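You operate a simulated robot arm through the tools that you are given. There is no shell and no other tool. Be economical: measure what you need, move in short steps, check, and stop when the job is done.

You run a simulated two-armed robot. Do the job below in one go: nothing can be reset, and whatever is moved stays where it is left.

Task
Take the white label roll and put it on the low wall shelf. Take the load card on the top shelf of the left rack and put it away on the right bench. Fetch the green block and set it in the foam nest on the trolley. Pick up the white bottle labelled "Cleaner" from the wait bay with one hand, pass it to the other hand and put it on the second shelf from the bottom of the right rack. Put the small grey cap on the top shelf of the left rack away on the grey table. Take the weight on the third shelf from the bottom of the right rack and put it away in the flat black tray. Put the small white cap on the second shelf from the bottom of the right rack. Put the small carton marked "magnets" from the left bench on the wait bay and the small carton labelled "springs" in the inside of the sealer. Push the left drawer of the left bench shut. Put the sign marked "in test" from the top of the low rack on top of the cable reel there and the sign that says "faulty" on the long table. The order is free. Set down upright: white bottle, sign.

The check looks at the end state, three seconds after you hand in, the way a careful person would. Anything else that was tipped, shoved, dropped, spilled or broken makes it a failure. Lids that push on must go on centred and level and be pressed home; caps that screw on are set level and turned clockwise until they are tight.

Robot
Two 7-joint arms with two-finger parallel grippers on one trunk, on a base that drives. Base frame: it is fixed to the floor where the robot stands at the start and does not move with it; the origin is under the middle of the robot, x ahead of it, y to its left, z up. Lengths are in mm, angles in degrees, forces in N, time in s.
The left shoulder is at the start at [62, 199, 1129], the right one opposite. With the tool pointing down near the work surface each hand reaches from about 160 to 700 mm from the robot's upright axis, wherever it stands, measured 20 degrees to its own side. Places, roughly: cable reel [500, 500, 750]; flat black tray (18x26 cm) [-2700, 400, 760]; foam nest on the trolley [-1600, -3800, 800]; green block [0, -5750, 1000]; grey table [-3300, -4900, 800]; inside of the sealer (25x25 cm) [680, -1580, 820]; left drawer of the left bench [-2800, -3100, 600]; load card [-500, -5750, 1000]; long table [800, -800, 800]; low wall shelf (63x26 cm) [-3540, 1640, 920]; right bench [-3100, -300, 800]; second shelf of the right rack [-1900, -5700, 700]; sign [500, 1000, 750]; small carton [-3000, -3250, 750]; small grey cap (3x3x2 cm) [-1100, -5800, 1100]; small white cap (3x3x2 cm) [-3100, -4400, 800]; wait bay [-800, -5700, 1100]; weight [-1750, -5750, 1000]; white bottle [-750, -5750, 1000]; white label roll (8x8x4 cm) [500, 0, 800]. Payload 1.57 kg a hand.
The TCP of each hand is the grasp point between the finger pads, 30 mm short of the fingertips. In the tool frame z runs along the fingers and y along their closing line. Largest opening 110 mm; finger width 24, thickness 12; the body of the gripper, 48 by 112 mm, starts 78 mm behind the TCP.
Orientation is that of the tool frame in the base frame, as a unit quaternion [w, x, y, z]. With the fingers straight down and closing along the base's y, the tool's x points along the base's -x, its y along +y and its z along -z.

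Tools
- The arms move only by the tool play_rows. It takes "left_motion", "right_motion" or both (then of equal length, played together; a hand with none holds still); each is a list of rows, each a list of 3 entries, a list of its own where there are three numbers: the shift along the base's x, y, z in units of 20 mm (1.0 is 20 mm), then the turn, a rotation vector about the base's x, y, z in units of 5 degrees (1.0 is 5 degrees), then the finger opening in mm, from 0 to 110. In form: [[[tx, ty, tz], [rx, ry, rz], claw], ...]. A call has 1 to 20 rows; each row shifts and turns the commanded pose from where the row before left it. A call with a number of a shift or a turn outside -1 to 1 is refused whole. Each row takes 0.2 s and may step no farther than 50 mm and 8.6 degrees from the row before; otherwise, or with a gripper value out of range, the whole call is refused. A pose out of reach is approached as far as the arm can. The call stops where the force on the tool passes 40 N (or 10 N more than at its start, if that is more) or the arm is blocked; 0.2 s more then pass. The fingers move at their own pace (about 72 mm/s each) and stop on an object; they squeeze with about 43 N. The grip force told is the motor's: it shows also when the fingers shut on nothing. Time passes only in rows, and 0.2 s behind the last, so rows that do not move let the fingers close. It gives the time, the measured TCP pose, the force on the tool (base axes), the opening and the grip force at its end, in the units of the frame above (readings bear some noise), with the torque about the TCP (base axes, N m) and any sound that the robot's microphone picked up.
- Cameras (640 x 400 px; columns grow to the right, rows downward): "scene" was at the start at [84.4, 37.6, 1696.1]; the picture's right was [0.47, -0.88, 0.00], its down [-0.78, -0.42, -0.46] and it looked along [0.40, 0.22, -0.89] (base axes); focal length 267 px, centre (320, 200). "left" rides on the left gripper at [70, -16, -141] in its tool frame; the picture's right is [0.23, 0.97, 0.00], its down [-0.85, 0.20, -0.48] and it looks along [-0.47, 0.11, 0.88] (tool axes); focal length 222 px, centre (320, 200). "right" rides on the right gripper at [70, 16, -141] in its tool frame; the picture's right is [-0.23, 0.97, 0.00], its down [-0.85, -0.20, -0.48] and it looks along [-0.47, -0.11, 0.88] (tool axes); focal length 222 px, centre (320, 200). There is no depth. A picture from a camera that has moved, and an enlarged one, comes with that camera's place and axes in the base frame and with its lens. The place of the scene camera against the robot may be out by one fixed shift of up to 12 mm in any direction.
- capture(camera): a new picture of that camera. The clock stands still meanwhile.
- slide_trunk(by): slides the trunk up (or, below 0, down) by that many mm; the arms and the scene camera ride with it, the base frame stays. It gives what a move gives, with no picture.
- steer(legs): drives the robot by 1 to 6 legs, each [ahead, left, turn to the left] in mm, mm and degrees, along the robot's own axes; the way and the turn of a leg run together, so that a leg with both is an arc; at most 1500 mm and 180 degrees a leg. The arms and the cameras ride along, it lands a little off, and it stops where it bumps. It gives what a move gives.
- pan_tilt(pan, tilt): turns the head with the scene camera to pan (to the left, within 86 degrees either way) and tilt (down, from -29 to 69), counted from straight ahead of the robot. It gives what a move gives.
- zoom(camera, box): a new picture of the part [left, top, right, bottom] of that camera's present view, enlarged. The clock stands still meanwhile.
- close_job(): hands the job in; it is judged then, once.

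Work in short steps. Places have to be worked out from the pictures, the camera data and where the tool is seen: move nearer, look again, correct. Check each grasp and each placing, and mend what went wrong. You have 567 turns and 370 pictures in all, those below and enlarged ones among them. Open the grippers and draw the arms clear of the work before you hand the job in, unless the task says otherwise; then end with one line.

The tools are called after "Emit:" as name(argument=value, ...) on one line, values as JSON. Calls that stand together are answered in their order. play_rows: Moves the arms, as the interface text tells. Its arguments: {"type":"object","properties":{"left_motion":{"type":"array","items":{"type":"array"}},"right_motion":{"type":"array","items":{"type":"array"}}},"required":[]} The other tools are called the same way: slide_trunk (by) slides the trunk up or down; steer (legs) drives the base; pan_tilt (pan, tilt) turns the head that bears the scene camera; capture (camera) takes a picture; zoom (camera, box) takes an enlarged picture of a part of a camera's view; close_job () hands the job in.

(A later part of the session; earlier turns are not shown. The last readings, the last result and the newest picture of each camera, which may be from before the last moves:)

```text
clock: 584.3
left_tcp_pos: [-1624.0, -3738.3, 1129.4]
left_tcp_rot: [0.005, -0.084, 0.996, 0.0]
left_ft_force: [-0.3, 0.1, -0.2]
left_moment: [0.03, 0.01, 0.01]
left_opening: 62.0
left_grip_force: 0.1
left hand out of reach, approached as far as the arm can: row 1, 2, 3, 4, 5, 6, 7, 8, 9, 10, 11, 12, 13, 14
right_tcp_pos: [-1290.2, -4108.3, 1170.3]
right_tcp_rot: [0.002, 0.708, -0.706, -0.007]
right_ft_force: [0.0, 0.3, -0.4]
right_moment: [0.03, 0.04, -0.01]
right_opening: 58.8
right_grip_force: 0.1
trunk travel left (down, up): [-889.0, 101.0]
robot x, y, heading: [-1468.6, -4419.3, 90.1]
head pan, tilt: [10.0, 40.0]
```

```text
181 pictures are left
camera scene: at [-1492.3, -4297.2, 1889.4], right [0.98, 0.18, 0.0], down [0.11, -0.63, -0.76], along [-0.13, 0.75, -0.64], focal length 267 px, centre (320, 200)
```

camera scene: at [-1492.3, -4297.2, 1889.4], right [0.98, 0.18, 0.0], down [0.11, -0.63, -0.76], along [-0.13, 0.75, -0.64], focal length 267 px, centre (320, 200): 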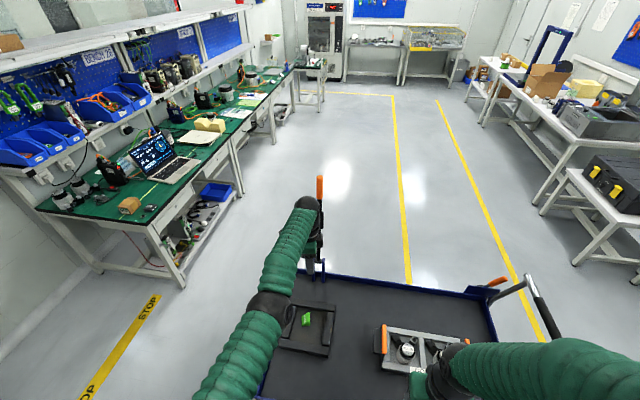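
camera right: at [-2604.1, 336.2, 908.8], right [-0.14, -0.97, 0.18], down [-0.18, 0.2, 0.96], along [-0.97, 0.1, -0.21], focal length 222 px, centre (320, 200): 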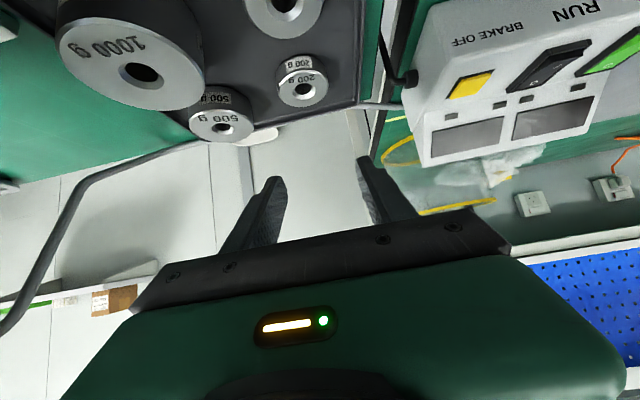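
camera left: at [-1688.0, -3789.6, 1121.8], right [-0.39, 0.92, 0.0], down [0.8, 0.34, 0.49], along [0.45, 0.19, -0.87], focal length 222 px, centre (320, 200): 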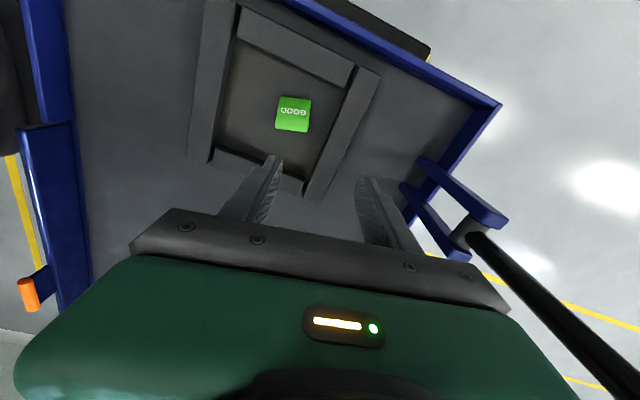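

The left arm is fully stretched (singular). I try a sideways/backward move to make the elbow bend again.

Emit:
play_rows(left_motion=[[[0.5, 0, 0], [0, 0, 0], 62], [[0.5, 0, 0], [0, 0, 0], 62], [[0.5, 0, 0], [0, 0, 0], 62], [[0, 0, 0], [0, 0, 0], 62], [[0, 0, 0], [0, 0, 0], 62]])

Emit:
capture(camera="left")

```text
clock: 585.5
left_tcp_pos: [-1593.3, -3737.5, 1129.8]
left_tcp_rot: [0.005, -0.085, 0.996, 0.002]
left_ft_force: [-0.1, 0.3, 0.8]
left_moment: [-0.02, 0.03, -0.02]
left_opening: 62.2
left_grip_force: 0.0
right_tcp_pos: [-1291.0, -4110.6, 1170.5]
right_tcp_rot: [0.002, 0.709, -0.706, -0.007]
right_ft_force: [0.4, 0.5, 0.1]
right_moment: [-0.01, -0.01, -0.03]
right_opening: 59.0
right_grip_force: 0.1
trunk travel left (down, up): [-889.0, 101.0]
robot x, y, heading: [-1472.7, -4419.1, 90.1]
head pan, tilt: [10.0, 40.0]
```

```text
180 pictures are left
camera left: at [-1661.5, -3766.2, 1269.6], right [-0.39, 0.92, 0.0], down [0.8, 0.34, 0.49], along [0.45, 0.19, -0.87], focal length 222 px, centre (320, 200)
```

left: 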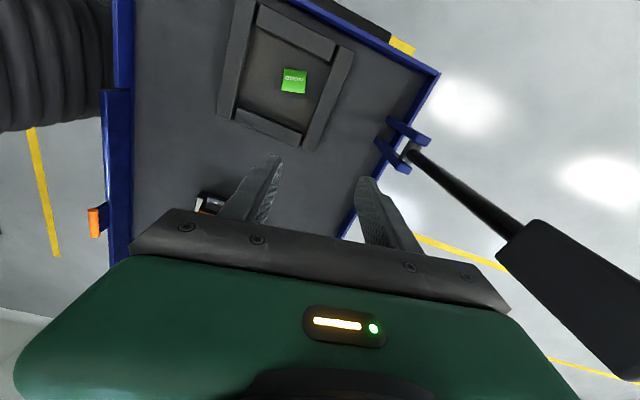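

It followed that. Now small steps back (−y).

Emit:
play_rows(left_motion=[[[0, -0.4, 0], [0, 0, 0], 62], [[0, -0.4, 0], [0, 0, 0], 62], [[0, -0.4, 0], [0, 0, 0], 62], [[0, -0.4, 0], [0, 0, 0], 62], [[0, -0.4, 0], [0, 0, 0], 62]])

```text
clock: 586.7
left_tcp_pos: [-1589.8, -3741.6, 1129.5]
left_tcp_rot: [0.006, -0.087, 0.996, 0.0]
left_ft_force: [0.1, 0.2, 0.0]
left_moment: [-0.02, 0.0, -0.02]
left_opening: 62.1
left_grip_force: 0.0
left hand out of reach, approached as far as the arm can: row 1, 2, 3, 4, 5
right_tcp_pos: [-1289.2, -4109.8, 1169.9]
right_tcp_rot: [0.002, 0.709, -0.705, -0.007]
right_ft_force: [0.0, -0.4, -0.3]
right_moment: [0.02, -0.02, 0.0]
right_opening: 59.0
right_grip_force: 0.1
trunk travel left (down, up): [-889.0, 101.0]
robot x, y, heading: [-1470.3, -4418.4, 90.1]
head pan, tilt: [10.0, 40.0]
```

Straight back is singular; I tilt the tool outward to force the elbow to bend.

Emit:
play_rows(left_motion=[[[0, 0, 0], [1, 0, 0], 62], [[0, 0, 0], [1, 0, 0], 62], [[0, 0, 0], [1, 0, 0], 62], [[0, 0, 0], [1, 0, 0], 62], [[0, -0.5, 0], [1, 0, 0], 62], [[0, -0.5, 0], [0, 0, 0], 62]])

```text
clock: 588.1
left_tcp_pos: [-1576.9, -3641.9, 1123.7]
left_tcp_rot: [0.023, -0.082, 0.973, 0.217]
left_ft_force: [-0.1, 0.3, 0.6]
left_moment: [-0.02, 0.01, 0.02]
left_opening: 62.2
left_grip_force: 0.0
left hand out of reach, approached as far as the arm can: row 1, 2, 3, 4, 5, 6
right_tcp_pos: [-1289.3, -4109.2, 1170.2]
right_tcp_rot: [0.002, 0.708, -0.706, -0.007]
right_ft_force: [0.1, -0.1, -0.4]
right_moment: [-0.01, -0.04, 0.01]
right_opening: 58.9
right_grip_force: 0.0
trunk travel left (down, up): [-889.0, 101.0]
robot x, y, heading: [-1474.5, -4421.5, 90.1]
head pan, tilt: [10.0, 40.0]
```

It moved outward instead; probably a wrist limit with the rotated tool is the cause. I undo the tilt, then rotate the tool back to its normal yaw.

Emit:
play_rows(left_motion=[[[0, 0, 0], [-1, 0, 0], 62], [[0, 0, 0], [-1, 0, 0], 62], [[0, 0, 0], [-1, 0, 0], 62], [[0, 0, 0], [-1, 0, 0], 62], [[0, 0, 0], [-1, 0, 0], 62]])

Emit:
capture(camera="left")

```text
clock: 589.3
left_tcp_pos: [-1599.6, -3737.5, 1124.0]
left_tcp_rot: [0.005, -0.084, 0.996, 0.006]
left_ft_force: [0.3, 0.8, -0.5]
left_moment: [-0.01, -0.01, 0.0]
left_opening: 61.8
left_grip_force: 0.0
left hand out of reach, approached as far as the arm can: row 1, 2, 3, 4, 5
right_tcp_pos: [-1289.7, -4109.2, 1170.2]
right_tcp_rot: [0.002, 0.709, -0.705, -0.006]
right_ft_force: [-0.2, -0.6, 0.7]
right_moment: [0.0, 0.01, 0.03]
right_opening: 59.0
right_grip_force: 0.0
trunk travel left (down, up): [-889.0, 101.0]
robot x, y, heading: [-1473.0, -4416.8, 90.2]
head pan, tilt: [10.0, 40.0]
```

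```text
179 pictures are left
camera left: at [-1668.5, -3767.0, 1264.8], right [-0.39, 0.92, 0.01], down [0.81, 0.33, 0.49], along [0.45, 0.2, -0.87], focal length 222 px, centre (320, 200)
```

left: 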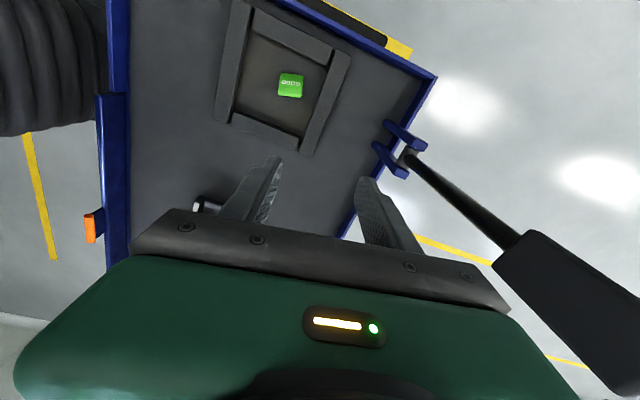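

The gripper is close to the trolley's upright pole, so I back the whole robot away first.

Emit:
steer(legs=[[-330, 0, 0]])

Emit:
play_rows(left_motion=[[[0, 0, 0], [0, 0, 1], 62], [[0, 0, 0], [0, 0, 1], 62], [[0, 0, 0], [0, 0, 1], 62], [[0, 0, 0], [0, 0, 1], 62], [[0, 0, 0], [0, 0, 1], 62], [[0, 0, 0], [0, 0, 1], 62], [[0, 0, 0], [0, 0, 1], 62], [[0, 0, 0], [0, 0, 1], 62], [[0, 0, 0], [0, 0, 1], 62], [[0, 0, 0], [0, 0, 1], 62], [[0, 0, 0], [0, 0, 1], 62], [[0, 0, 0], [0, 0, 1], 62], [[0, 0, 0], [0, 0, 1], 62], [[0, 0, 0], [0, 0, 1], 62], [[0, 0, 0], [0, 0, 1], 62], [[0, 0, 0], [0, 0, 1], 62]])

Emit:
play_rows(left_motion=[[[0, -0.8, 0], [0, 0, 0], 62], [[0, -0.8, 0], [0, 0, 0], 62], [[0, -0.8, 0], [0, 0, 0], 62], [[0, -0.8, 0], [0, 0, 0], 62]])

```text
clock: 591.4
left_tcp_pos: [-1599.0, -4063.6, 1122.6]
left_tcp_rot: [0.004, -0.084, 0.996, 0.005]
left_ft_force: [-0.3, -0.2, -0.5]
left_moment: [0.02, -0.02, 0.03]
left_opening: 62.1
left_grip_force: 0.1
right_tcp_pos: [-1290.0, -4435.6, 1170.2]
right_tcp_rot: [0.002, 0.709, -0.705, -0.005]
right_ft_force: [0.1, -0.4, 0.4]
right_moment: [-0.01, -0.01, 0.02]
right_opening: 59.1
right_grip_force: 0.1
trunk travel left (down, up): [-889.0, 101.0]
robot x, y, heading: [-1467.2, -4749.3, 89.9]
head pan, tilt: [10.0, 40.0]
```

```text
clock: 594.8
left_tcp_pos: [-1599.2, -4064.7, 1125.7]
left_tcp_rot: [-0.002, -0.705, 0.709, 0.009]
left_ft_force: [-0.2, 0.7, 0.3]
left_moment: [-0.04, -0.03, -0.02]
left_opening: 61.8
left_grip_force: 0.1
right_tcp_pos: [-1289.2, -4439.7, 1171.4]
right_tcp_rot: [0.002, 0.708, -0.706, -0.007]
right_ft_force: [0.5, 0.2, 0.0]
right_moment: [0.03, -0.02, -0.01]
right_opening: 59.2
right_grip_force: 0.1
trunk travel left (down, up): [-889.0, 101.0]
robot x, y, heading: [-1471.3, -4746.7, 90.2]
head pan, tilt: [10.0, 40.0]
```

```text
clock: 595.8
left_tcp_pos: [-1597.9, -4067.2, 1125.5]
left_tcp_rot: [-0.003, -0.704, 0.71, 0.009]
left_ft_force: [-0.1, 0.2, 0.4]
left_moment: [0.02, -0.02, 0.01]
left_opening: 62.0
left_grip_force: 0.1
left hand out of reach, approached as far as the arm can: row 1, 2, 3, 4
right_tcp_pos: [-1288.9, -4439.6, 1170.8]
right_tcp_rot: [0.001, 0.708, -0.706, -0.007]
right_ft_force: [0.1, -0.6, 0.1]
right_moment: [-0.02, -0.04, 0.01]
right_opening: 59.3
right_grip_force: 0.1
trunk travel left (down, up): [-889.0, 101.0]
robot x, y, heading: [-1476.5, -4749.2, 90.1]
head pan, tilt: [10.0, 40.0]
```

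The arm stays stretched: inward moves are refused while tangential ones work. I'll try nudging with combined commands in open space first: swing the arm outward and up, where gravity/other joints may let it bend.

Emit:
play_rows(left_motion=[[[-0.8, -0.3, 0.3], [0, 0, 0], 62], [[-0.8, -0.3, 0.3], [0, 0, 0], 62], [[-0.8, -0.3, 0.3], [0, 0, 0], 62], [[-0.8, -0.4, 0.3], [0, 0, 0], 62], [[-0.8, -0.5, 0.3], [0, 0, 0], 62], [[-0.8, -0.6, 0.3], [0, 0, 0], 62], [[-0.8, -0.7, 0.3], [0, 0, 0], 62], [[-0.8, -0.8, 0.3], [0, 0, 0], 62], [[-0.8, -0.9, 0.3], [0, 0, 0], 62], [[-0.8, -1, 0.3], [0, 0, 0], 62]])

Emit:
capture(camera="scene")

```text
clock: 598.0
left_tcp_pos: [-1763.5, -4070.5, 1187.9]
left_tcp_rot: [-0.003, -0.705, 0.71, 0.009]
left_ft_force: [0.0, 0.0, 0.4]
left_moment: [-0.01, -0.01, 0.01]
left_opening: 62.1
left_grip_force: 0.0
left hand out of reach, approached as far as the arm can: row 1, 2, 3, 4, 5, 6, 7, 8, 9, 10
right_tcp_pos: [-1290.3, -4440.2, 1170.1]
right_tcp_rot: [0.0, 0.708, -0.707, -0.007]
right_ft_force: [-0.2, -0.5, 0.6]
right_moment: [0.0, -0.02, 0.07]
right_opening: 59.1
right_grip_force: 0.0
trunk travel left (down, up): [-889.0, 101.0]
robot x, y, heading: [-1469.2, -4750.8, 90.2]
head pan, tilt: [10.0, 40.0]
```

```text
178 pictures are left
camera scene: at [-1493.7, -4625.7, 1889.4], right [0.98, 0.18, 0.0], down [0.11, -0.63, -0.76], along [-0.13, 0.75, -0.64], focal length 267 px, centre (320, 200)
```

scene: 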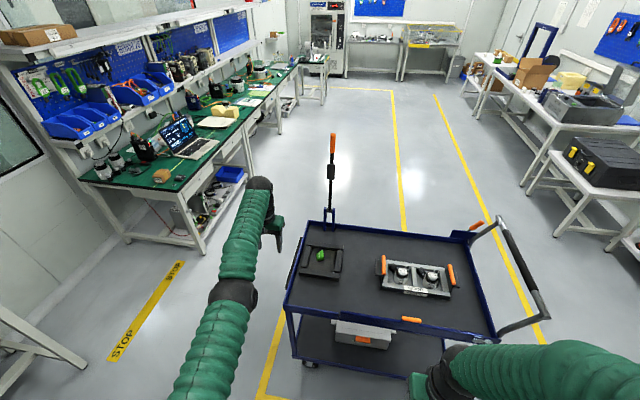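

The arm is in an exactly straight (singular) posture. I'll free it by gently pressing the left forearm with the right hand, so the commanded pose resets to a slightly bent one. First back off and swing the left arm to the front, sloping down.

Emit:
steer(legs=[[-200, 0, 0]])

Emit:
play_rows(left_motion=[[[0.8, 0, -0.9], [0, 0, 0], 62], [[0.8, 0, -0.9], [0, 0, 0], 62], [[0.8, 0, -0.9], [0, 0, 0], 62], [[0.8, 0, -0.9], [0, 0, 0], 62], [[0.8, 0, -0.9], [0, 0, 0], 62], [[0.8, 0, -0.9], [0, 0, 0], 62], [[0.8, 0, -0.9], [0, 0, 0], 62], [[0.8, 0, -0.9], [0, 0, 0], 62], [[0.8, 0, -0.9], [0, 0, 0], 62], [[0.8, 0, -0.9], [0, 0, 0], 62], [[0.8, 0, -0.9], [0, 0, 0], 62], [[0.8, 0, -0.9], [0, 0, 0], 62], [[0.8, 0, -0.9], [0, 0, 0], 62], [[0.8, 0, -0.9], [0, 0, 0], 62]])

```text
clock: 599.6
left_tcp_pos: [-1762.2, -4264.1, 1184.9]
left_tcp_rot: [-0.004, -0.705, 0.709, 0.006]
left_ft_force: [-0.4, -0.1, -0.1]
left_moment: [0.0, -0.02, 0.0]
left_opening: 62.1
left_grip_force: 0.0
right_tcp_pos: [-1288.7, -4635.7, 1170.2]
right_tcp_rot: [-0.003, -0.707, 0.707, 0.005]
right_ft_force: [0.1, -1.0, 0.7]
right_moment: [0.0, -0.01, 0.03]
right_opening: 58.9
right_grip_force: 0.1
trunk travel left (down, up): [-889.0, 101.0]
robot x, y, heading: [-1473.2, -4946.5, 90.1]
head pan, tilt: [10.0, 40.0]
```

```text
clock: 602.6
left_tcp_pos: [-1544.8, -4308.7, 948.4]
left_tcp_rot: [-0.003, -0.704, 0.71, 0.01]
left_ft_force: [-0.3, 0.2, -0.3]
left_moment: [0.03, 0.02, -0.02]
left_opening: 61.9
left_grip_force: 0.1
left hand out of reach, approached as far as the arm can: row 1, 4, 8, 10, 11, 12, 13, 14
right_tcp_pos: [-1288.9, -4641.1, 1171.2]
right_tcp_rot: [0.002, 0.708, -0.706, -0.009]
right_ft_force: [0.4, -0.3, -0.2]
right_moment: [0.05, 0.02, 0.0]
right_opening: 59.1
right_grip_force: 0.0
trunk travel left (down, up): [-889.0, 101.0]
robot x, y, heading: [-1474.7, -4949.1, 90.0]
head pan, tilt: [10.0, 40.0]
```

Emit:
play_rows(left_motion=[[[0, -0.6, 0.3], [0, 0, 0], 62], [[0, -0.6, 0.3], [0, 0, 0], 62], [[0, -0.6, 0.3], [0, 0, 0], 62], [[0, -0.6, 0.3], [0, 0, 0], 62]])

Emit:
capture(camera="scene")

```text
clock: 603.6
left_tcp_pos: [-1538.0, -4310.1, 953.5]
left_tcp_rot: [-0.003, -0.704, 0.71, 0.008]
left_ft_force: [-0.6, 0.2, 0.1]
left_moment: [0.0, 0.02, -0.04]
left_opening: 62.0
left_grip_force: 0.0
left hand out of reach, approached as far as the arm can: row 1, 2, 3, 4
right_tcp_pos: [-1288.0, -4642.8, 1170.9]
right_tcp_rot: [0.002, 0.708, -0.706, -0.008]
right_ft_force: [0.2, -0.1, -0.1]
right_moment: [0.01, 0.01, -0.01]
right_opening: 59.2
right_grip_force: 0.0
trunk travel left (down, up): [-889.0, 101.0]
robot x, y, heading: [-1470.9, -4946.3, 89.8]
head pan, tilt: [10.0, 40.0]
```

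```text
177 pictures are left
camera scene: at [-1490.6, -4824.5, 1889.5], right [0.98, 0.17, 0.0], down [0.11, -0.63, -0.76], along [-0.13, 0.75, -0.64], focal length 267 px, centre (320, 200)
```

scene: 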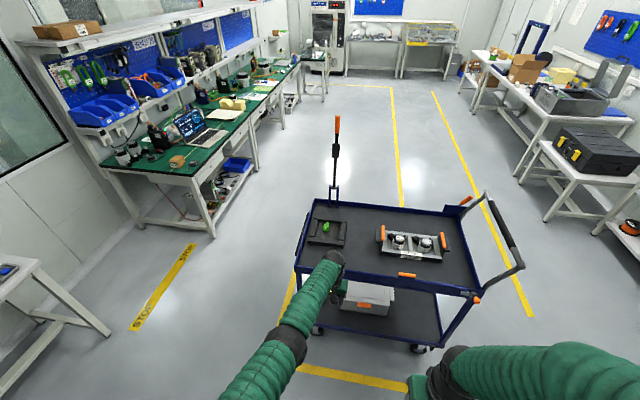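

Straight indeed. I raise the right hand (closed) and bring it over the left forearm (press point ≈(−1582, −4480), top ≈1295).

Emit:
play_rows(right_motion=[[[0, 0.3, 1], [0, 0, 0], 0], [[0, 0.3, 1], [0, 0, 0], 0], [[0, 0.3, 1], [0, 0, 0], 0], [[0, 0.3, 1], [0, 0, 0], 0], [[0, 0.3, 1], [0, 0, 0], 0], [[0, 0.3, 1], [0, 0, 0], 0], [[0, 0.3, 1], [0, 0, 0], 0], [[0, 0.3, 1], [0, 0, 0], 0], [[0, 0.3, 1], [0, 0, 0], 0], [[0, 0.3, 1], [0, 0, 0], 0], [[0, 0.3, 0.5], [0, 0, 0], 0]])

Emit:
play_rows(right_motion=[[[-0.97, 0.35, 0], [0, 0, 0], 0], [[-0.97, 0.35, 0], [0, 0, 0], 0], [[-0.97, 0.35, 0], [0, 0, 0], 0], [[-0.97, 0.35, 0], [0, 0, 0], 0], [[-0.97, 0.35, 0], [0, 0, 0], 0], [[-0.97, 0.35, 0], [0, 0, 0], 0], [[-0.97, 0.35, 0], [0, 0, 0], 0], [[-0.97, 0.35, 0], [0, 0, 0], 0], [[-0.97, 0.35, 0], [0, 0, 0], 0], [[-0.97, 0.35, 0], [0, 0, 0], 0], [[-0.97, 0.35, 0], [0, 0, 0], 0], [[-0.97, 0.35, 0], [0, 0, 0], 0], [[-0.97, 0.35, 0], [0, 0, 0], 0], [[-0.97, 0.3, 0], [0, 0, 0], 0], [[-0.97, 0.3, 0], [0, 0, 0], 0]])

Emit:
capture(camera="right")

```text
clock: 606.0
left_tcp_pos: [-1538.4, -4309.1, 953.3]
left_tcp_rot: [-0.003, -0.704, 0.71, 0.007]
left_ft_force: [0.9, 0.3, 0.3]
left_moment: [0.01, 0.0, -0.03]
left_opening: 62.0
left_grip_force: 0.0
right_tcp_pos: [-1288.4, -4575.8, 1381.2]
right_tcp_rot: [0.002, 0.708, -0.706, -0.008]
right_ft_force: [0.3, 0.2, 0.9]
right_moment: [0.01, 0.0, 0.0]
right_opening: 0.0
right_grip_force: 21.7
trunk travel left (down, up): [-889.0, 101.0]
robot x, y, heading: [-1469.3, -4946.7, 89.9]
head pan, tilt: [10.0, 40.0]
```

```text
clock: 609.2
left_tcp_pos: [-1540.6, -4307.8, 952.5]
left_tcp_rot: [-0.003, -0.704, 0.71, 0.007]
left_ft_force: [-0.3, -0.5, -0.9]
left_moment: [-0.01, 0.03, -0.03]
left_opening: 62.1
left_grip_force: 0.1
right_tcp_pos: [-1583.0, -4471.5, 1380.0]
right_tcp_rot: [0.0, 0.707, -0.707, -0.006]
right_ft_force: [0.5, 0.1, -0.1]
right_moment: [-0.01, 0.03, 0.0]
right_opening: 0.1
right_grip_force: 21.2
trunk travel left (down, up): [-889.0, 101.0]
robot x, y, heading: [-1472.1, -4945.3, 90.1]
head pan, tilt: [10.0, 40.0]
```

```text
176 pictures are left
camera right: at [-1596.5, -4542.8, 1521.9], right [-0.97, 0.23, 0.01], down [0.2, 0.85, 0.48], along [0.1, 0.47, -0.87], focal length 222 px, centre (320, 200)
```

right: 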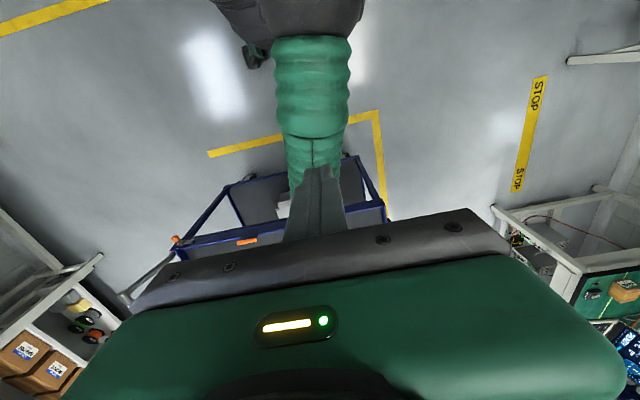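

The closed right fingers are right above the left forearm. I press down gently until the force limit.

Emit:
play_rows(right_motion=[[[0, 0, -0.7], [0, 0, 0], 0], [[0, 0, -0.7], [0, 0, 0], 0], [[0, 0, -0.7], [0, 0, 0], 0], [[0, 0, -0.5], [0, 0, 0], 0], [[0, 0, -0.5], [0, 0, 0], 0], [[0, 0, -0.5], [0, 0, 0], 0], [[0, 0, -0.5], [0, 0, 0], 0], [[0, 0, -0.5], [0, 0, 0], 0], [[0, 0, -0.5], [0, 0, 0], 0], [[0, 0, -0.5], [0, 0, 0], 0], [[0, 0, -0.5], [0, 0, 0], 0], [[0, 0, -0.5], [0, 0, 0], 0]])

```text
clock: 610.5
left_tcp_pos: [-1540.7, -4312.4, 948.5]
left_tcp_rot: [-0.006, -0.704, 0.71, 0.005]
left_ft_force: [-0.5, -0.1, -0.3]
left_moment: [-0.01, 0.04, 0.02]
left_opening: 62.1
left_grip_force: 0.2
right_tcp_pos: [-1582.7, -4470.6, 1323.0]
right_tcp_rot: [-0.003, 0.707, -0.707, -0.018]
right_ft_force: [-0.3, 0.4, -0.4]
right_moment: [-0.02, -0.02, 0.03]
right_opening: 0.0
right_grip_force: 21.2
trunk travel left (down, up): [-889.0, 101.0]
robot x, y, heading: [-1471.6, -4949.7, 90.1]
head pan, tilt: [10.0, 40.0]
stopped in row 6 (right hand): the force on the tool passed its limit at 64 N (the readings are from after the stop); the commanded pose is now the measured one
```

Contact and stop—the left arm deflected slightly. I lift the right hand off and test an inward move of the left.

Emit:
play_rows(left_motion=[[[0, -0.5, 0], [0, 0, 0], 62], [[0, -0.5, 0], [0, 0, 0], 62], [[0, -0.5, 0], [0, 0, 0], 62], [[0, -0.5, 0], [0, 0, 0], 62]], right_motion=[[[0, 0, 0.8], [0, 0, 0], 0], [[0, 0, 0.8], [0, 0, 0], 0], [[0, 0, 0.8], [0, 0, 0], 0], [[0, 0, 0.8], [0, 0, 0], 0]])

```text
clock: 611.5
left_tcp_pos: [-1541.4, -4313.8, 948.7]
left_tcp_rot: [-0.006, -0.704, 0.71, 0.005]
left_ft_force: [0.1, 0.2, 0.0]
left_moment: [0.03, 0.05, 0.0]
left_opening: 62.4
left_grip_force: 0.0
left hand out of reach, approached as far as the arm can: row 1, 2, 3, 4
right_tcp_pos: [-1581.4, -4470.3, 1387.8]
right_tcp_rot: [0.003, -0.706, 0.708, 0.016]
right_ft_force: [0.7, -0.6, 0.0]
right_moment: [0.0, -0.05, -0.01]
right_opening: 0.0
right_grip_force: 20.7
trunk travel left (down, up): [-889.0, 101.0]
robot x, y, heading: [-1471.2, -4950.7, 90.1]
head pan, tilt: [10.0, 40.0]
```

No change; the elbow naturally bends outward-left, so I push the left elbow sideways instead with the right fingers.

Emit:
play_rows(right_motion=[[[0.9, -0.8, 0], [0, 0, 0], 0], [[0.9, -0.8, 0], [0, 0, 0], 0], [[0.9, -0.8, 0], [0, 0, 0], 0], [[0.9, -0.8, 0], [0, 0, 0], 0], [[0.9, -0.8, 0], [0, 0, 0], 0], [[0.9, -0.8, 0], [0, 0, 0], 0], [[0.9, -0.8, -0.5], [0, 0, 0], 0], [[0, -0.8, -0.9], [0, 0, 0], 0], [[0, 0, -0.9], [0, 0, 0], 0], [[0, 0, -0.9], [0, 0, 0], 0], [[0, 0, -0.9], [0, 0, 0], 0], [[0, 0, -0.9], [0, 0, 0], 0], [[0, 0, -0.9], [0, 0, 0], 0]])

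Emit:
pan_tilt(pan=10, tilt=62)

Emit:
capture(camera="scene")

```text
clock: 614.3
left_tcp_pos: [-1541.3, -4312.9, 948.8]
left_tcp_rot: [-0.007, -0.704, 0.71, 0.005]
left_ft_force: [0.3, -0.2, 0.5]
left_moment: [-0.04, 0.0, 0.01]
left_opening: 61.9
left_grip_force: 0.1
right_tcp_pos: [-1455.5, -4597.0, 1269.5]
right_tcp_rot: [0.003, -0.706, 0.708, 0.017]
right_ft_force: [-0.6, -0.1, -0.4]
right_moment: [-0.01, 0.01, 0.01]
right_opening: 0.0
right_grip_force: 21.0
trunk travel left (down, up): [-889.0, 101.0]
robot x, y, heading: [-1470.9, -4947.4, 89.9]
head pan, tilt: [10.0, 40.0]
```

```text
clock: 615.2
left_tcp_pos: [-1540.2, -4313.3, 949.0]
left_tcp_rot: [-0.006, -0.704, 0.711, 0.006]
left_ft_force: [0.3, 0.4, -0.1]
left_moment: [0.0, -0.01, 0.03]
left_opening: 61.9
left_grip_force: 0.2
right_tcp_pos: [-1454.9, -4597.6, 1268.9]
right_tcp_rot: [-0.004, 0.707, -0.707, -0.018]
right_ft_force: [0.3, -0.7, -1.3]
right_moment: [0.02, -0.02, -0.03]
right_opening: 0.0
right_grip_force: 21.7
trunk travel left (down, up): [-889.0, 101.0]
robot x, y, heading: [-1471.7, -4946.0, 90.1]
head pan, tilt: [10.0, 62.0]
```

```text
175 pictures are left
camera scene: at [-1488.0, -4845.1, 1860.5], right [0.98, 0.17, 0.0], down [0.15, -0.87, -0.47], along [-0.08, 0.46, -0.88], focal length 267 px, centre (320, 200)
```

scene: 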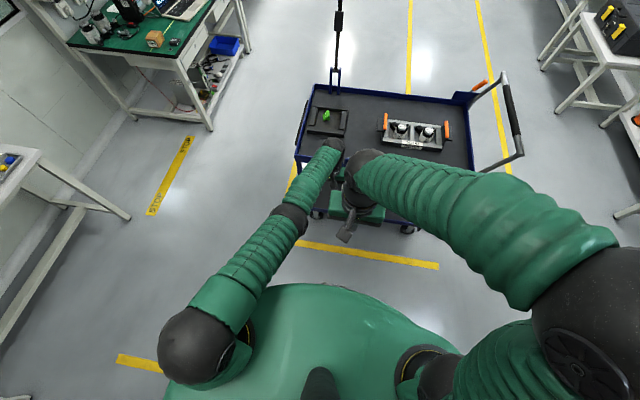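

I push −x against the left elbow ring.

Emit:
play_rows(right_motion=[[[-0.8, 0, 0], [0, 0, 0], 0], [[-0.8, 0, 0], [0, 0, 0], 0], [[-0.8, 0, 0], [0, 0, 0], 0], [[-0.8, 0, 0], [0, 0, 0], 0], [[-0.6, 0, 0], [0, 0, 0], 0], [[-0.6, 0, 0], [0, 0, 0], 0], [[-0.6, 0, 0], [0, 0, 0], 0], [[-0.6, 0, 0], [0, 0, 0], 0], [[-0.6, 0, 0], [0, 0, 0], 0], [[-0.6, 0, 0], [0, 0, 0], 0]])

Emit:
play_rows(left_motion=[[[0, -0.5, 0], [0, 0, 0], 62], [[0, -0.5, 0], [0, 0, 0], 62], [[0, -0.5, 0], [0, 0, 0], 62], [[0, -0.5, 0], [0, 0, 0], 62]])

```text
clock: 616.7
left_tcp_pos: [-1544.4, -4315.8, 946.1]
left_tcp_rot: [-0.009, -0.706, 0.708, 0.004]
left_ft_force: [1.4, -0.5, -0.6]
left_moment: [0.0, 0.01, -0.01]
left_opening: 61.9
left_grip_force: 0.0
right_tcp_pos: [-1542.1, -4599.4, 1269.6]
right_tcp_rot: [0.007, -0.704, 0.71, 0.011]
right_ft_force: [2.8, -0.8, -2.4]
right_moment: [-0.03, -0.02, -0.03]
right_opening: 0.1
right_grip_force: 21.1
trunk travel left (down, up): [-889.0, 101.0]
robot x, y, heading: [-1470.7, -4944.3, 90.0]
head pan, tilt: [10.0, 62.0]
stopped in row 7 (right hand): the force on the tool passed its limit at 52 N (the readings are from after the stop); the commanded pose is now the measured one
```

```text
clock: 617.7
left_tcp_pos: [-1544.5, -4313.8, 946.9]
left_tcp_rot: [-0.008, -0.706, 0.708, 0.005]
left_ft_force: [-0.2, 0.3, -0.4]
left_moment: [-0.02, -0.02, 0.01]
left_opening: 61.9
left_grip_force: 0.0
left hand out of reach, approached as far as the arm can: row 1, 2, 3, 4
right_tcp_pos: [-1541.6, -4600.1, 1269.5]
right_tcp_rot: [0.007, -0.704, 0.71, 0.01]
right_ft_force: [8.6, -6.4, -0.2]
right_moment: [0.03, 0.08, -0.03]
right_opening: 0.1
right_grip_force: 21.8
trunk travel left (down, up): [-889.0, 101.0]
robot x, y, heading: [-1471.1, -4946.7, 89.9]
head pan, tilt: [10.0, 62.0]
```

I repeat sideways pushes—each stop resets the commanded pose, so the bend should accumulate.

Emit:
play_rows(right_motion=[[[-0.6, 0, 0], [0, 0, 0], 0], [[-0.6, 0, 0], [0, 0, 0], 0], [[-0.6, 0, 0], [0, 0, 0], 0], [[-0.6, 0, 0], [0, 0, 0], 0]])

Emit:
play_rows(right_motion=[[[-0.6, 0, 0], [0, 0, 0], 0], [[-0.6, 0, 0], [0, 0, 0], 0], [[-0.6, 0, 0], [0, 0, 0], 0], [[-0.6, 0, 0], [0, 0, 0], 0]])

Emit:
play_rows(right_motion=[[[-0.6, 0, 0], [0, 0, 0], 0], [[-0.6, 0, 0], [0, 0, 0], 0], [[-0.6, 0, 0], [0, 0, 0], 0], [[-0.6, 0, 0], [0, 0, 0], 0]])

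Emit:
capture(camera="scene")

```text
clock: 618.1
left_tcp_pos: [-1548.1, -4319.8, 941.4]
left_tcp_rot: [-0.015, -0.706, 0.708, 0.001]
left_ft_force: [-0.1, 0.5, 0.0]
left_moment: [0.0, -0.01, 0.0]
left_opening: 62.1
left_grip_force: 0.1
right_tcp_pos: [-1543.5, -4600.4, 1269.6]
right_tcp_rot: [0.011, -0.702, 0.712, 0.004]
right_ft_force: [4.8, -2.8, 0.6]
right_moment: [0.01, 0.07, -0.02]
right_opening: 0.1
right_grip_force: 21.7
trunk travel left (down, up): [-889.0, 101.0]
robot x, y, heading: [-1472.4, -4948.7, 90.1]
head pan, tilt: [10.0, 62.0]
stopped in row 1 (right hand): the force on the tool passed its limit at 53 N (the readings are from after the stop); the commanded pose is now the measured one
```

```text
clock: 618.5
left_tcp_pos: [-1551.3, -4325.3, 936.8]
left_tcp_rot: [0.023, 0.709, -0.705, 0.003]
left_ft_force: [-0.2, 0.3, 0.2]
left_moment: [-0.03, 0.03, -0.01]
left_opening: 62.1
left_grip_force: 0.1
right_tcp_pos: [-1544.4, -4603.1, 1268.8]
right_tcp_rot: [0.014, -0.701, 0.713, -0.001]
right_ft_force: [4.1, -3.7, 2.0]
right_moment: [0.07, 0.12, -0.03]
right_opening: 0.0
right_grip_force: 21.2
trunk travel left (down, up): [-889.0, 101.0]
robot x, y, heading: [-1467.0, -4947.7, 90.0]
head pan, tilt: [10.0, 62.0]
stopped in row 1 (right hand): the force on the tool passed its limit at 55 N (the readings are from after the stop); the commanded pose is now the measured one
```

```text
clock: 618.8
left_tcp_pos: [-1554.7, -4329.5, 931.7]
left_tcp_rot: [0.029, 0.71, -0.704, 0.008]
left_ft_force: [-0.2, -0.1, -1.3]
left_moment: [-0.02, -0.01, -0.01]
left_opening: 61.9
left_grip_force: 0.0
right_tcp_pos: [-1546.1, -4604.3, 1269.4]
right_tcp_rot: [0.018, -0.698, 0.716, -0.008]
right_ft_force: [3.2, -1.8, 0.1]
right_moment: [0.05, 0.08, -0.01]
right_opening: 0.0
right_grip_force: 21.5
trunk travel left (down, up): [-889.0, 101.0]
robot x, y, heading: [-1472.3, -4946.7, 89.9]
head pan, tilt: [10.0, 62.0]
stopped in row 1 (right hand): the force on the tool passed its limit at 51 N (the readings are from after the stop); the commanded pose is now the measured one
```

```text
174 pictures are left
camera scene: at [-1489.1, -4844.8, 1860.4], right [0.98, 0.17, 0.0], down [0.15, -0.87, -0.47], along [-0.08, 0.46, -0.88], focal length 267 px, centre (320, 200)
```

scene: 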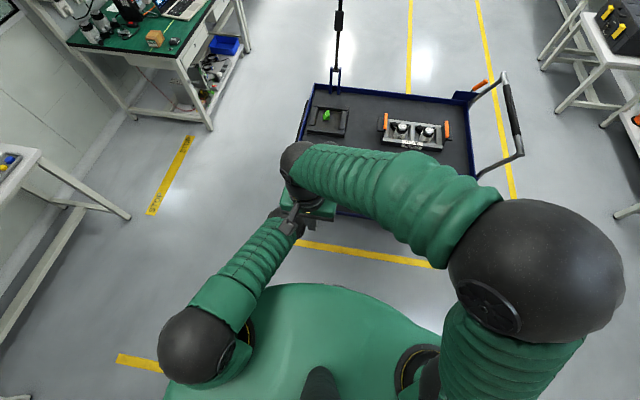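

The left arm is deflecting cumulatively. Test an inward move again, with the right hand backing off.

Emit:
play_rows(left_motion=[[[0, -0.5, 0], [0, 0, 0], 62], [[0, -0.5, 0], [0, 0, 0], 62], [[0, -0.5, 0], [0, 0, 0], 62], [[0, -0.5, 0], [0, 0, 0], 62]], right_motion=[[[0.3, 0, 0], [0, 0, 0], 0], [[0.3, 0, 0], [0, 0, 0], 0], [[0.3, 0, 0], [0, 0, 0], 0], [[0.3, 0, 0], [0, 0, 0], 0]])

```text
clock: 619.8
left_tcp_pos: [-1553.2, -4329.8, 932.2]
left_tcp_rot: [0.03, 0.71, -0.704, 0.007]
left_ft_force: [0.5, 0.1, 1.0]
left_moment: [-0.01, -0.01, -0.02]
left_opening: 62.2
left_grip_force: 0.0
left hand out of reach, approached as far as the arm can: row 1, 2, 3, 4
right_tcp_pos: [-1522.7, -4603.4, 1268.9]
right_tcp_rot: [0.018, -0.698, 0.715, -0.006]
right_ft_force: [-0.3, 1.2, 0.8]
right_moment: [0.03, -0.01, -0.01]
right_opening: 0.3
right_grip_force: 20.7
trunk travel left (down, up): [-889.0, 101.0]
robot x, y, heading: [-1471.6, -4948.5, 90.1]
head pan, tilt: [10.0, 62.0]
```

The elbow bends upward in this arm, so the forearm must be pressed down far out. I move the right hand above the forearm near the wrist and press repeatedly.

Emit:
play_rows(right_motion=[[[0.3, 0, 1], [0, 0, 0], 0], [[0.3, 0, 1], [0, 0, 0], 0], [[0, 0, 1], [0, 0, 0], 0], [[0, 0, 1], [0, 0, 0], 0], [[0, 0, 1], [0, 0, 0], 0], [[-0.3, 0.9, 0], [0, 0, 0], 0], [[-0.3, 0.9, 0], [0, 0, 0], 0], [[-0.4, 0.9, 0], [0, 0, 0], 0], [[-0.4, 0.9, 0], [0, 0, 0], 0], [[-0.4, 0.9, 0], [0, 0, 0], 0], [[-0.4, 0.9, 0], [0, 0, 0], 0], [[-0.3, 0.9, 0], [0, 0, 0], 0], [[-0.3, 0.9, 0], [0, 0, 0], 0], [[0, 0.9, -0.3], [0, 0, 0], 0]])

Emit:
play_rows(right_motion=[[[0, 0, -0.6], [0, 0, 0], 0], [[0, 0, -0.6], [0, 0, 0], 0], [[0, 0, -0.6], [0, 0, 0], 0], [[0, 0, -0.6], [0, 0, 0], 0], [[0, 0, -0.6], [0, 0, 0], 0], [[0, 0, -0.6], [0, 0, 0], 0], [[0, 0, -0.6], [0, 0, 0], 0], [[0, 0, -0.6], [0, 0, 0], 0]])

Emit:
play_rows(right_motion=[[[0, 0, -0.6], [0, 0, 0], 0], [[0, 0, -0.6], [0, 0, 0], 0], [[0, 0, -0.6], [0, 0, 0], 0]])

Emit:
play_rows(right_motion=[[[0, 0, -0.6], [0, 0, 0], 0], [[0, 0, -0.6], [0, 0, 0], 0], [[0, 0, -0.6], [0, 0, 0], 0]])

```text
clock: 622.8
left_tcp_pos: [-1554.6, -4330.2, 930.7]
left_tcp_rot: [0.031, 0.709, -0.704, 0.01]
left_ft_force: [-0.2, -0.4, -0.5]
left_moment: [0.02, -0.02, 0.01]
left_opening: 62.1
left_grip_force: 0.0
right_tcp_pos: [-1567.2, -4441.8, 1362.3]
right_tcp_rot: [0.017, -0.698, 0.716, -0.007]
right_ft_force: [-0.7, -0.7, -0.2]
right_moment: [-0.01, -0.01, -0.03]
right_opening: 0.0
right_grip_force: 21.6
trunk travel left (down, up): [-889.0, 101.0]
robot x, y, heading: [-1471.1, -4950.0, 90.3]
head pan, tilt: [10.0, 62.0]
```

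```text
clock: 624.4
left_tcp_pos: [-1557.9, -4341.3, 920.9]
left_tcp_rot: [0.042, 0.71, -0.703, 0.014]
left_ft_force: [-0.3, 0.2, -0.1]
left_moment: [0.01, 0.02, 0.02]
left_opening: 62.0
left_grip_force: 0.1
right_tcp_pos: [-1568.2, -4444.9, 1291.8]
right_tcp_rot: [0.018, -0.699, 0.715, -0.003]
right_ft_force: [-0.4, -0.6, -0.1]
right_moment: [0.0, 0.04, -0.02]
right_opening: 0.0
right_grip_force: 21.1
trunk travel left (down, up): [-889.0, 101.0]
robot x, y, heading: [-1470.7, -4947.9, 90.3]
head pan, tilt: [10.0, 62.0]
stopped in row 7 (right hand): the force on the tool passed its limit at 55 N (the readings are from after the stop); the commanded pose is now the measured one
```

```text
clock: 624.8
left_tcp_pos: [-1559.5, -4348.9, 913.8]
left_tcp_rot: [0.051, 0.71, -0.702, 0.022]
left_ft_force: [0.0, -0.3, -0.3]
left_moment: [-0.01, -0.02, -0.01]
left_opening: 61.9
left_grip_force: 0.0
right_tcp_pos: [-1569.3, -4448.1, 1284.0]
right_tcp_rot: [0.018, -0.699, 0.715, -0.001]
right_ft_force: [-0.2, 0.0, -0.1]
right_moment: [0.01, 0.0, -0.02]
right_opening: 0.0
right_grip_force: 21.8
trunk travel left (down, up): [-889.0, 101.0]
robot x, y, heading: [-1473.9, -4948.8, 90.0]
head pan, tilt: [10.0, 62.0]
stopped in row 2 (right hand): the force on the tool passed its limit at 56 N (the readings are from after the stop); the commanded pose is now the measured one
```

```text
clock: 625.3
left_tcp_pos: [-1563.5, -4357.3, 905.6]
left_tcp_rot: [0.062, 0.711, -0.7, 0.028]
left_ft_force: [1.2, 0.8, -0.1]
left_moment: [0.01, -0.01, -0.01]
left_opening: 61.9
left_grip_force: 0.0
right_tcp_pos: [-1571.9, -4450.2, 1278.3]
right_tcp_rot: [0.017, -0.7, 0.714, 0.001]
right_ft_force: [-0.2, -0.3, -0.7]
right_moment: [-0.01, 0.04, 0.02]
right_opening: 0.0
right_grip_force: 21.3
trunk travel left (down, up): [-889.0, 101.0]
robot x, y, heading: [-1471.5, -4951.9, 90.0]
head pan, tilt: [10.0, 62.0]
stopped in row 2 (right hand): the force on the tool passed its limit at 55 N (the readings are from after the stop); the commanded pose is now the measured one
```

The bend is accumulating (wrist radius shortened ~8 mm). I test inward again with the right hand lifting off.

Emit:
play_rows(left_motion=[[[0, -0.5, 0], [0, 0, 0], 62], [[0, -0.5, 0], [0, 0, 0], 62], [[0, -0.5, 0], [0, 0, 0], 62], [[0, -0.5, 0], [0, 0, 0], 62]], right_motion=[[[0, 0, 0.9], [0, 0, 0], 0], [[0, 0, 0.9], [0, 0, 0], 0], [[0, 0, 0.9], [0, 0, 0], 0], [[0, 0, 0.9], [0, 0, 0], 0]])

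```text
clock: 626.3
left_tcp_pos: [-1562.1, -4357.9, 906.7]
left_tcp_rot: [0.06, 0.71, -0.701, 0.028]
left_ft_force: [-0.2, -0.5, 0.5]
left_moment: [-0.02, -0.01, -0.01]
left_opening: 62.0
left_grip_force: 0.0
left hand out of reach, approached as far as the arm can: row 1, 2, 3, 4
right_tcp_pos: [-1570.3, -4451.4, 1350.4]
right_tcp_rot: [0.017, -0.699, 0.715, -0.001]
right_ft_force: [-0.8, -0.3, -0.4]
right_moment: [0.0, -0.03, 0.03]
right_opening: 0.1
right_grip_force: 21.2
trunk travel left (down, up): [-889.0, 101.0]
robot x, y, heading: [-1477.2, -4953.1, 89.9]
head pan, tilt: [10.0, 62.0]
```

Emit:
capture(camera="scene")

Emit:
capture(camera="right")

```text
173 pictures are left
camera scene: at [-1489.1, -4844.4, 1860.4], right [0.98, 0.17, 0.0], down [0.15, -0.87, -0.47], along [-0.08, 0.46, -0.88], focal length 267 px, centre (320, 200)
```

scene: 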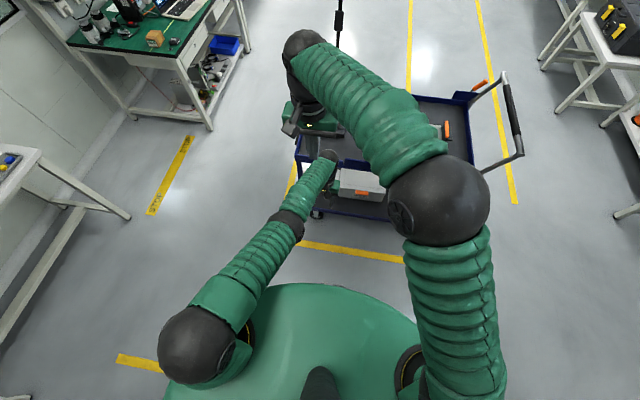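

```text
172 pictures are left
camera right: at [-1591.6, -4524.9, 1490.1], right [-0.97, 0.25, -0.02], down [0.21, 0.84, 0.5], along [0.14, 0.48, -0.86], focal length 222 px, centre (320, 200)
```

right: 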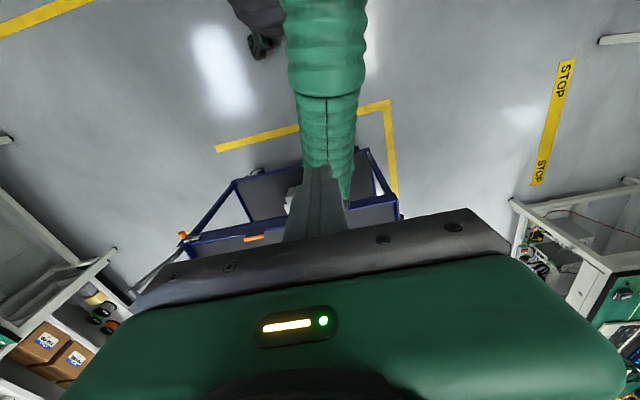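

I probe which directions are possible: outward, then up.

Emit:
play_rows(left_motion=[[[0, 0.5, 0], [0, 0, 0], 62], [[0, 0.5, 0], [0, 0, 0], 62]])

Emit:
play_rows(left_motion=[[[0, 0, 0.5], [0, 0, 0], 62], [[0, 0, 0.5], [0, 0, 0], 62]])

Emit:
play_rows(left_motion=[[[0, 0, 0], [0.5, 0, 0], 62], [[0, 0, 0], [0.5, 0, 0], 62]])

Emit:
play_rows(left_motion=[[[0, 0, -0.5], [0, 0, 0], 62], [[0, 0, -0.5], [0, 0, 0], 62]])

```text
clock: 626.9
left_tcp_pos: [-1564.6, -4346.0, 917.3]
left_tcp_rot: [0.053, 0.711, -0.701, 0.024]
left_ft_force: [0.2, -0.2, -0.7]
left_moment: [0.0, -0.02, -0.01]
left_opening: 62.0
left_grip_force: 0.0
left hand out of reach, approached as far as the arm can: row 1, 2
right_tcp_pos: [-1569.8, -4451.6, 1350.7]
right_tcp_rot: [0.017, -0.699, 0.715, 0.0]
right_ft_force: [0.5, -0.6, 0.4]
right_moment: [0.01, -0.02, 0.01]
right_opening: 0.0
right_grip_force: 21.5
trunk travel left (down, up): [-889.0, 101.0]
robot x, y, heading: [-1468.1, -4945.1, 89.7]
head pan, tilt: [10.0, 62.0]
```

```text
clock: 627.5
left_tcp_pos: [-1562.1, -4340.0, 935.5]
left_tcp_rot: [0.054, 0.711, -0.701, 0.024]
left_ft_force: [-0.1, 0.2, -1.2]
left_moment: [-0.01, 0.03, 0.02]
left_opening: 62.1
left_grip_force: 0.0
left hand out of reach, approached as far as the arm can: row 2
right_tcp_pos: [-1570.7, -4450.9, 1349.7]
right_tcp_rot: [0.017, -0.7, 0.714, -0.001]
right_ft_force: [0.5, 0.0, 0.3]
right_moment: [0.0, -0.01, -0.01]
right_opening: 0.0
right_grip_force: 21.7
trunk travel left (down, up): [-889.0, 101.0]
robot x, y, heading: [-1470.5, -4949.6, 89.9]
head pan, tilt: [10.0, 62.0]
```

```text
clock: 628.1
left_tcp_pos: [-1559.1, -4322.9, 928.3]
left_tcp_rot: [0.023, 0.712, -0.702, -0.007]
left_ft_force: [0.0, 0.6, 0.7]
left_moment: [0.0, 0.0, -0.01]
left_opening: 62.0
left_grip_force: 0.0
left hand out of reach, approached as far as the arm can: row 1, 2
right_tcp_pos: [-1571.2, -4451.9, 1350.5]
right_tcp_rot: [0.018, -0.7, 0.714, 0.0]
right_ft_force: [0.0, -0.2, -0.8]
right_moment: [0.01, 0.01, -0.01]
right_opening: 0.0
right_grip_force: 21.2
trunk travel left (down, up): [-889.0, 101.0]
robot x, y, heading: [-1471.1, -4949.9, 90.1]
head pan, tilt: [10.0, 62.0]
```

```text
clock: 628.7
left_tcp_pos: [-1559.5, -4325.1, 909.5]
left_tcp_rot: [0.023, 0.712, -0.701, -0.008]
left_ft_force: [0.7, -0.9, -0.2]
left_moment: [-0.01, 0.01, 0.02]
left_opening: 62.0
left_grip_force: 0.0
left hand out of reach, approached as far as the arm can: row 2
right_tcp_pos: [-1571.6, -4452.7, 1350.9]
right_tcp_rot: [0.018, -0.699, 0.715, 0.0]
right_ft_force: [0.1, -0.4, -0.3]
right_moment: [0.02, 0.01, 0.0]
right_opening: 0.1
right_grip_force: 21.6
trunk travel left (down, up): [-889.0, 101.0]
robot x, y, heading: [-1473.9, -4947.1, 89.9]
head pan, tilt: [10.0, 62.0]
```

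Up-moves hyperextend against the elbow's stop; a down-and-inward move should bend it the right way. I try that.

Emit:
play_rows(left_motion=[[[0, -0.7, -0.8], [0, 0, 0], 62], [[0, -0.7, -0.8], [0, 0, 0], 62], [[0, -0.7, -0.8], [0, 0, 0], 62], [[0, -0.7, -0.8], [0, 0, 0], 62], [[0, -0.7, -0.8], [0, 0, 0], 62], [[0, -0.7, -0.8], [0, 0, 0], 62]])

```text
clock: 630.3
left_tcp_pos: [-1544.4, -4311.0, 883.7]
left_tcp_rot: [-0.04, 0.716, -0.695, -0.047]
left_ft_force: [0.0, 1.2, 0.3]
left_moment: [-0.01, -0.05, 0.01]
left_opening: 62.1
left_grip_force: 0.0
left hand out of reach, approached as far as the arm can: row 1, 2, 3, 4, 5
right_tcp_pos: [-1569.3, -4452.8, 1352.3]
right_tcp_rot: [0.019, -0.699, 0.714, 0.001]
right_ft_force: [-0.2, -0.6, 0.9]
right_moment: [-0.02, -0.01, -0.01]
right_opening: 0.0
right_grip_force: 21.2
trunk travel left (down, up): [-889.0, 101.0]
robot x, y, heading: [-1473.2, -4946.8, 90.0]
head pan, tilt: [10.0, 62.0]
stopped in row 6 (left hand): the arm was blocked; the commanded pose is now the measured one
```

The right hand is still above the forearm and may block it; I move it away and retry.

Emit:
play_rows(right_motion=[[[0.9, -0.5, 0.2], [0, 0, 0], 30], [[0.9, -0.5, 0.2], [0, 0, 0], 30], [[0.9, -0.5, 0], [0, 0, 0], 30], [[0.9, -0.5, 0], [0, 0, 0], 30], [[0.9, -0.5, 0], [0, 0, 0], 30], [[0.9, -0.5, 0], [0, 0, 0], 30], [[0.9, -0.5, 0], [0, 0, 0], 30], [[0.9, -0.5, 0], [0, 0, 0], 30], [[0.9, -0.5, 0], [0, 0, 0], 30], [[0.9, -0.5, 0], [0, 0, 0], 30], [[0.9, -0.5, 0], [0, 0, 0], 30], [[0.9, -0.5, 0], [0, 0, 0], 30], [[0.9, -0.5, -0.5], [0, 0, 0], 30], [[0.9, -0.5, -0.5], [0, 0, 0], 30]])

Emit:
play_rows(left_motion=[[[0, -0.7, -0.8], [0, 0, 0], 62], [[0, -0.7, -0.8], [0, 0, 0], 62], [[0, -0.7, -0.8], [0, 0, 0], 62], [[0, -0.7, -0.8], [0, 0, 0], 62]])

```text
clock: 633.3
left_tcp_pos: [-1542.8, -4312.4, 881.2]
left_tcp_rot: [-0.038, 0.716, -0.695, -0.048]
left_ft_force: [0.3, -0.6, 0.8]
left_moment: [-0.03, -0.02, -0.01]
left_opening: 61.6
left_grip_force: 0.0
right_tcp_pos: [-1316.4, -4594.2, 1340.4]
right_tcp_rot: [0.017, -0.699, 0.714, 0.001]
right_ft_force: [0.5, -1.1, -0.1]
right_moment: [0.0, 0.04, -0.04]
right_opening: 29.9
right_grip_force: 0.0
trunk travel left (down, up): [-889.0, 101.0]
robot x, y, heading: [-1472.3, -4947.9, 90.0]
head pan, tilt: [10.0, 62.0]
```

```text
clock: 634.5
left_tcp_pos: [-1530.1, -4281.9, 885.6]
left_tcp_rot: [-0.094, 0.717, -0.685, -0.081]
left_ft_force: [-0.3, -0.3, 0.9]
left_moment: [0.03, 0.03, -0.03]
left_opening: 61.7
left_grip_force: 0.2
left hand out of reach, approached as far as the arm can: row 1, 2, 3
right_tcp_pos: [-1317.1, -4595.9, 1340.4]
right_tcp_rot: [0.018, -0.7, 0.714, 0.003]
right_ft_force: [-0.3, -0.3, 0.3]
right_moment: [0.01, -0.02, 0.0]
right_opening: 30.0
right_grip_force: 0.0
trunk travel left (down, up): [-889.0, 101.0]
robot x, y, heading: [-1466.0, -4945.1, 90.0]
head pan, tilt: [10.0, 62.0]
stopped in row 4 (left hand): the arm was blocked; the commanded pose is now the measured one
```

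Row 4 found a bent solution but the jump was too fast and got flagged as blocked. I use much smaller down-and-inward increments.

Emit:
play_rows(left_motion=[[[0, -0.08, -0.25], [0, 0, 0], 62], [[0, -0.08, -0.25], [0, 0, 0], 62], [[0, -0.08, -0.25], [0, 0, 0], 62], [[0, -0.08, -0.25], [0, 0, 0], 62], [[0, -0.08, -0.25], [0, 0, 0], 62], [[0, -0.08, -0.25], [0, 0, 0], 62], [[0, -0.08, -0.25], [0, 0, 0], 62], [[0, -0.08, -0.25], [0, 0, 0], 62]])

```text
clock: 636.3
left_tcp_pos: [-1531.3, -4304.5, 842.4]
left_tcp_rot: [-0.09, 0.717, -0.687, -0.078]
left_ft_force: [0.4, 0.7, -0.2]
left_moment: [-0.01, 0.02, 0.04]
left_opening: 62.2
left_grip_force: 0.0
left hand out of reach, approached as far as the arm can: row 7
right_tcp_pos: [-1316.9, -4596.2, 1339.5]
right_tcp_rot: [0.018, -0.699, 0.714, 0.002]
right_ft_force: [0.2, 0.7, -0.4]
right_moment: [0.01, -0.01, 0.0]
right_opening: 29.6
right_grip_force: 0.2
trunk travel left (down, up): [-889.0, 101.0]
robot x, y, heading: [-1475.2, -4947.2, 90.1]
head pan, tilt: [10.0, 62.0]
```

Tracking now. Continue with a bit more inward.

Emit:
play_rows(left_motion=[[[0, -0.15, -0.2], [0, 0, 0], 62], [[0, -0.15, -0.2], [0, 0, 0], 62], [[0, -0.15, -0.2], [0, 0, 0], 62], [[0, -0.15, -0.2], [0, 0, 0], 62], [[0, -0.15, -0.2], [0, 0, 0], 62], [[0, -0.15, -0.2], [0, 0, 0], 62], [[0, -0.15, -0.2], [0, 0, 0], 62], [[0, -0.15, -0.2], [0, 0, 0], 62], [[0, 0, 0], [0, 0, 0], 62]])

Emit:
capture(camera="scene")

```text
clock: 638.3
left_tcp_pos: [-1531.4, -4329.5, 809.9]
left_tcp_rot: [-0.088, 0.718, -0.686, -0.079]
left_ft_force: [0.8, 0.2, -0.1]
left_moment: [-0.03, 0.03, -0.02]
left_opening: 62.1
left_grip_force: 0.0
right_tcp_pos: [-1317.8, -4595.4, 1340.1]
right_tcp_rot: [0.019, -0.7, 0.714, 0.001]
right_ft_force: [-0.3, 0.4, 0.0]
right_moment: [-0.01, -0.02, -0.01]
right_opening: 30.1
right_grip_force: 0.0
trunk travel left (down, up): [-889.0, 101.0]
robot x, y, heading: [-1471.4, -4946.2, 90.1]
head pan, tilt: [10.0, 62.0]
```

```text
171 pictures are left
camera scene: at [-1487.2, -4845.5, 1860.5], right [0.98, 0.17, 0.0], down [0.15, -0.87, -0.47], along [-0.08, 0.46, -0.88], focal length 267 px, centre (320, 200)
```

scene: 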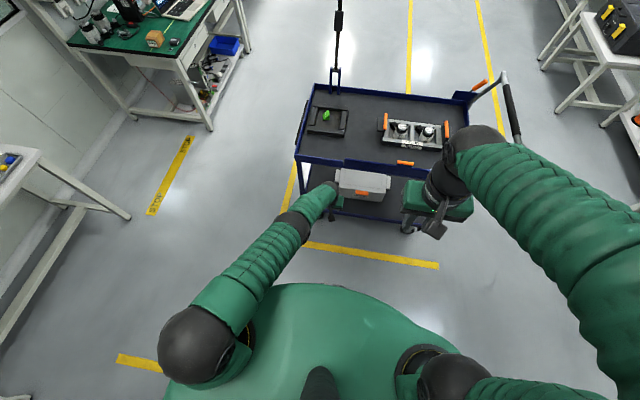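

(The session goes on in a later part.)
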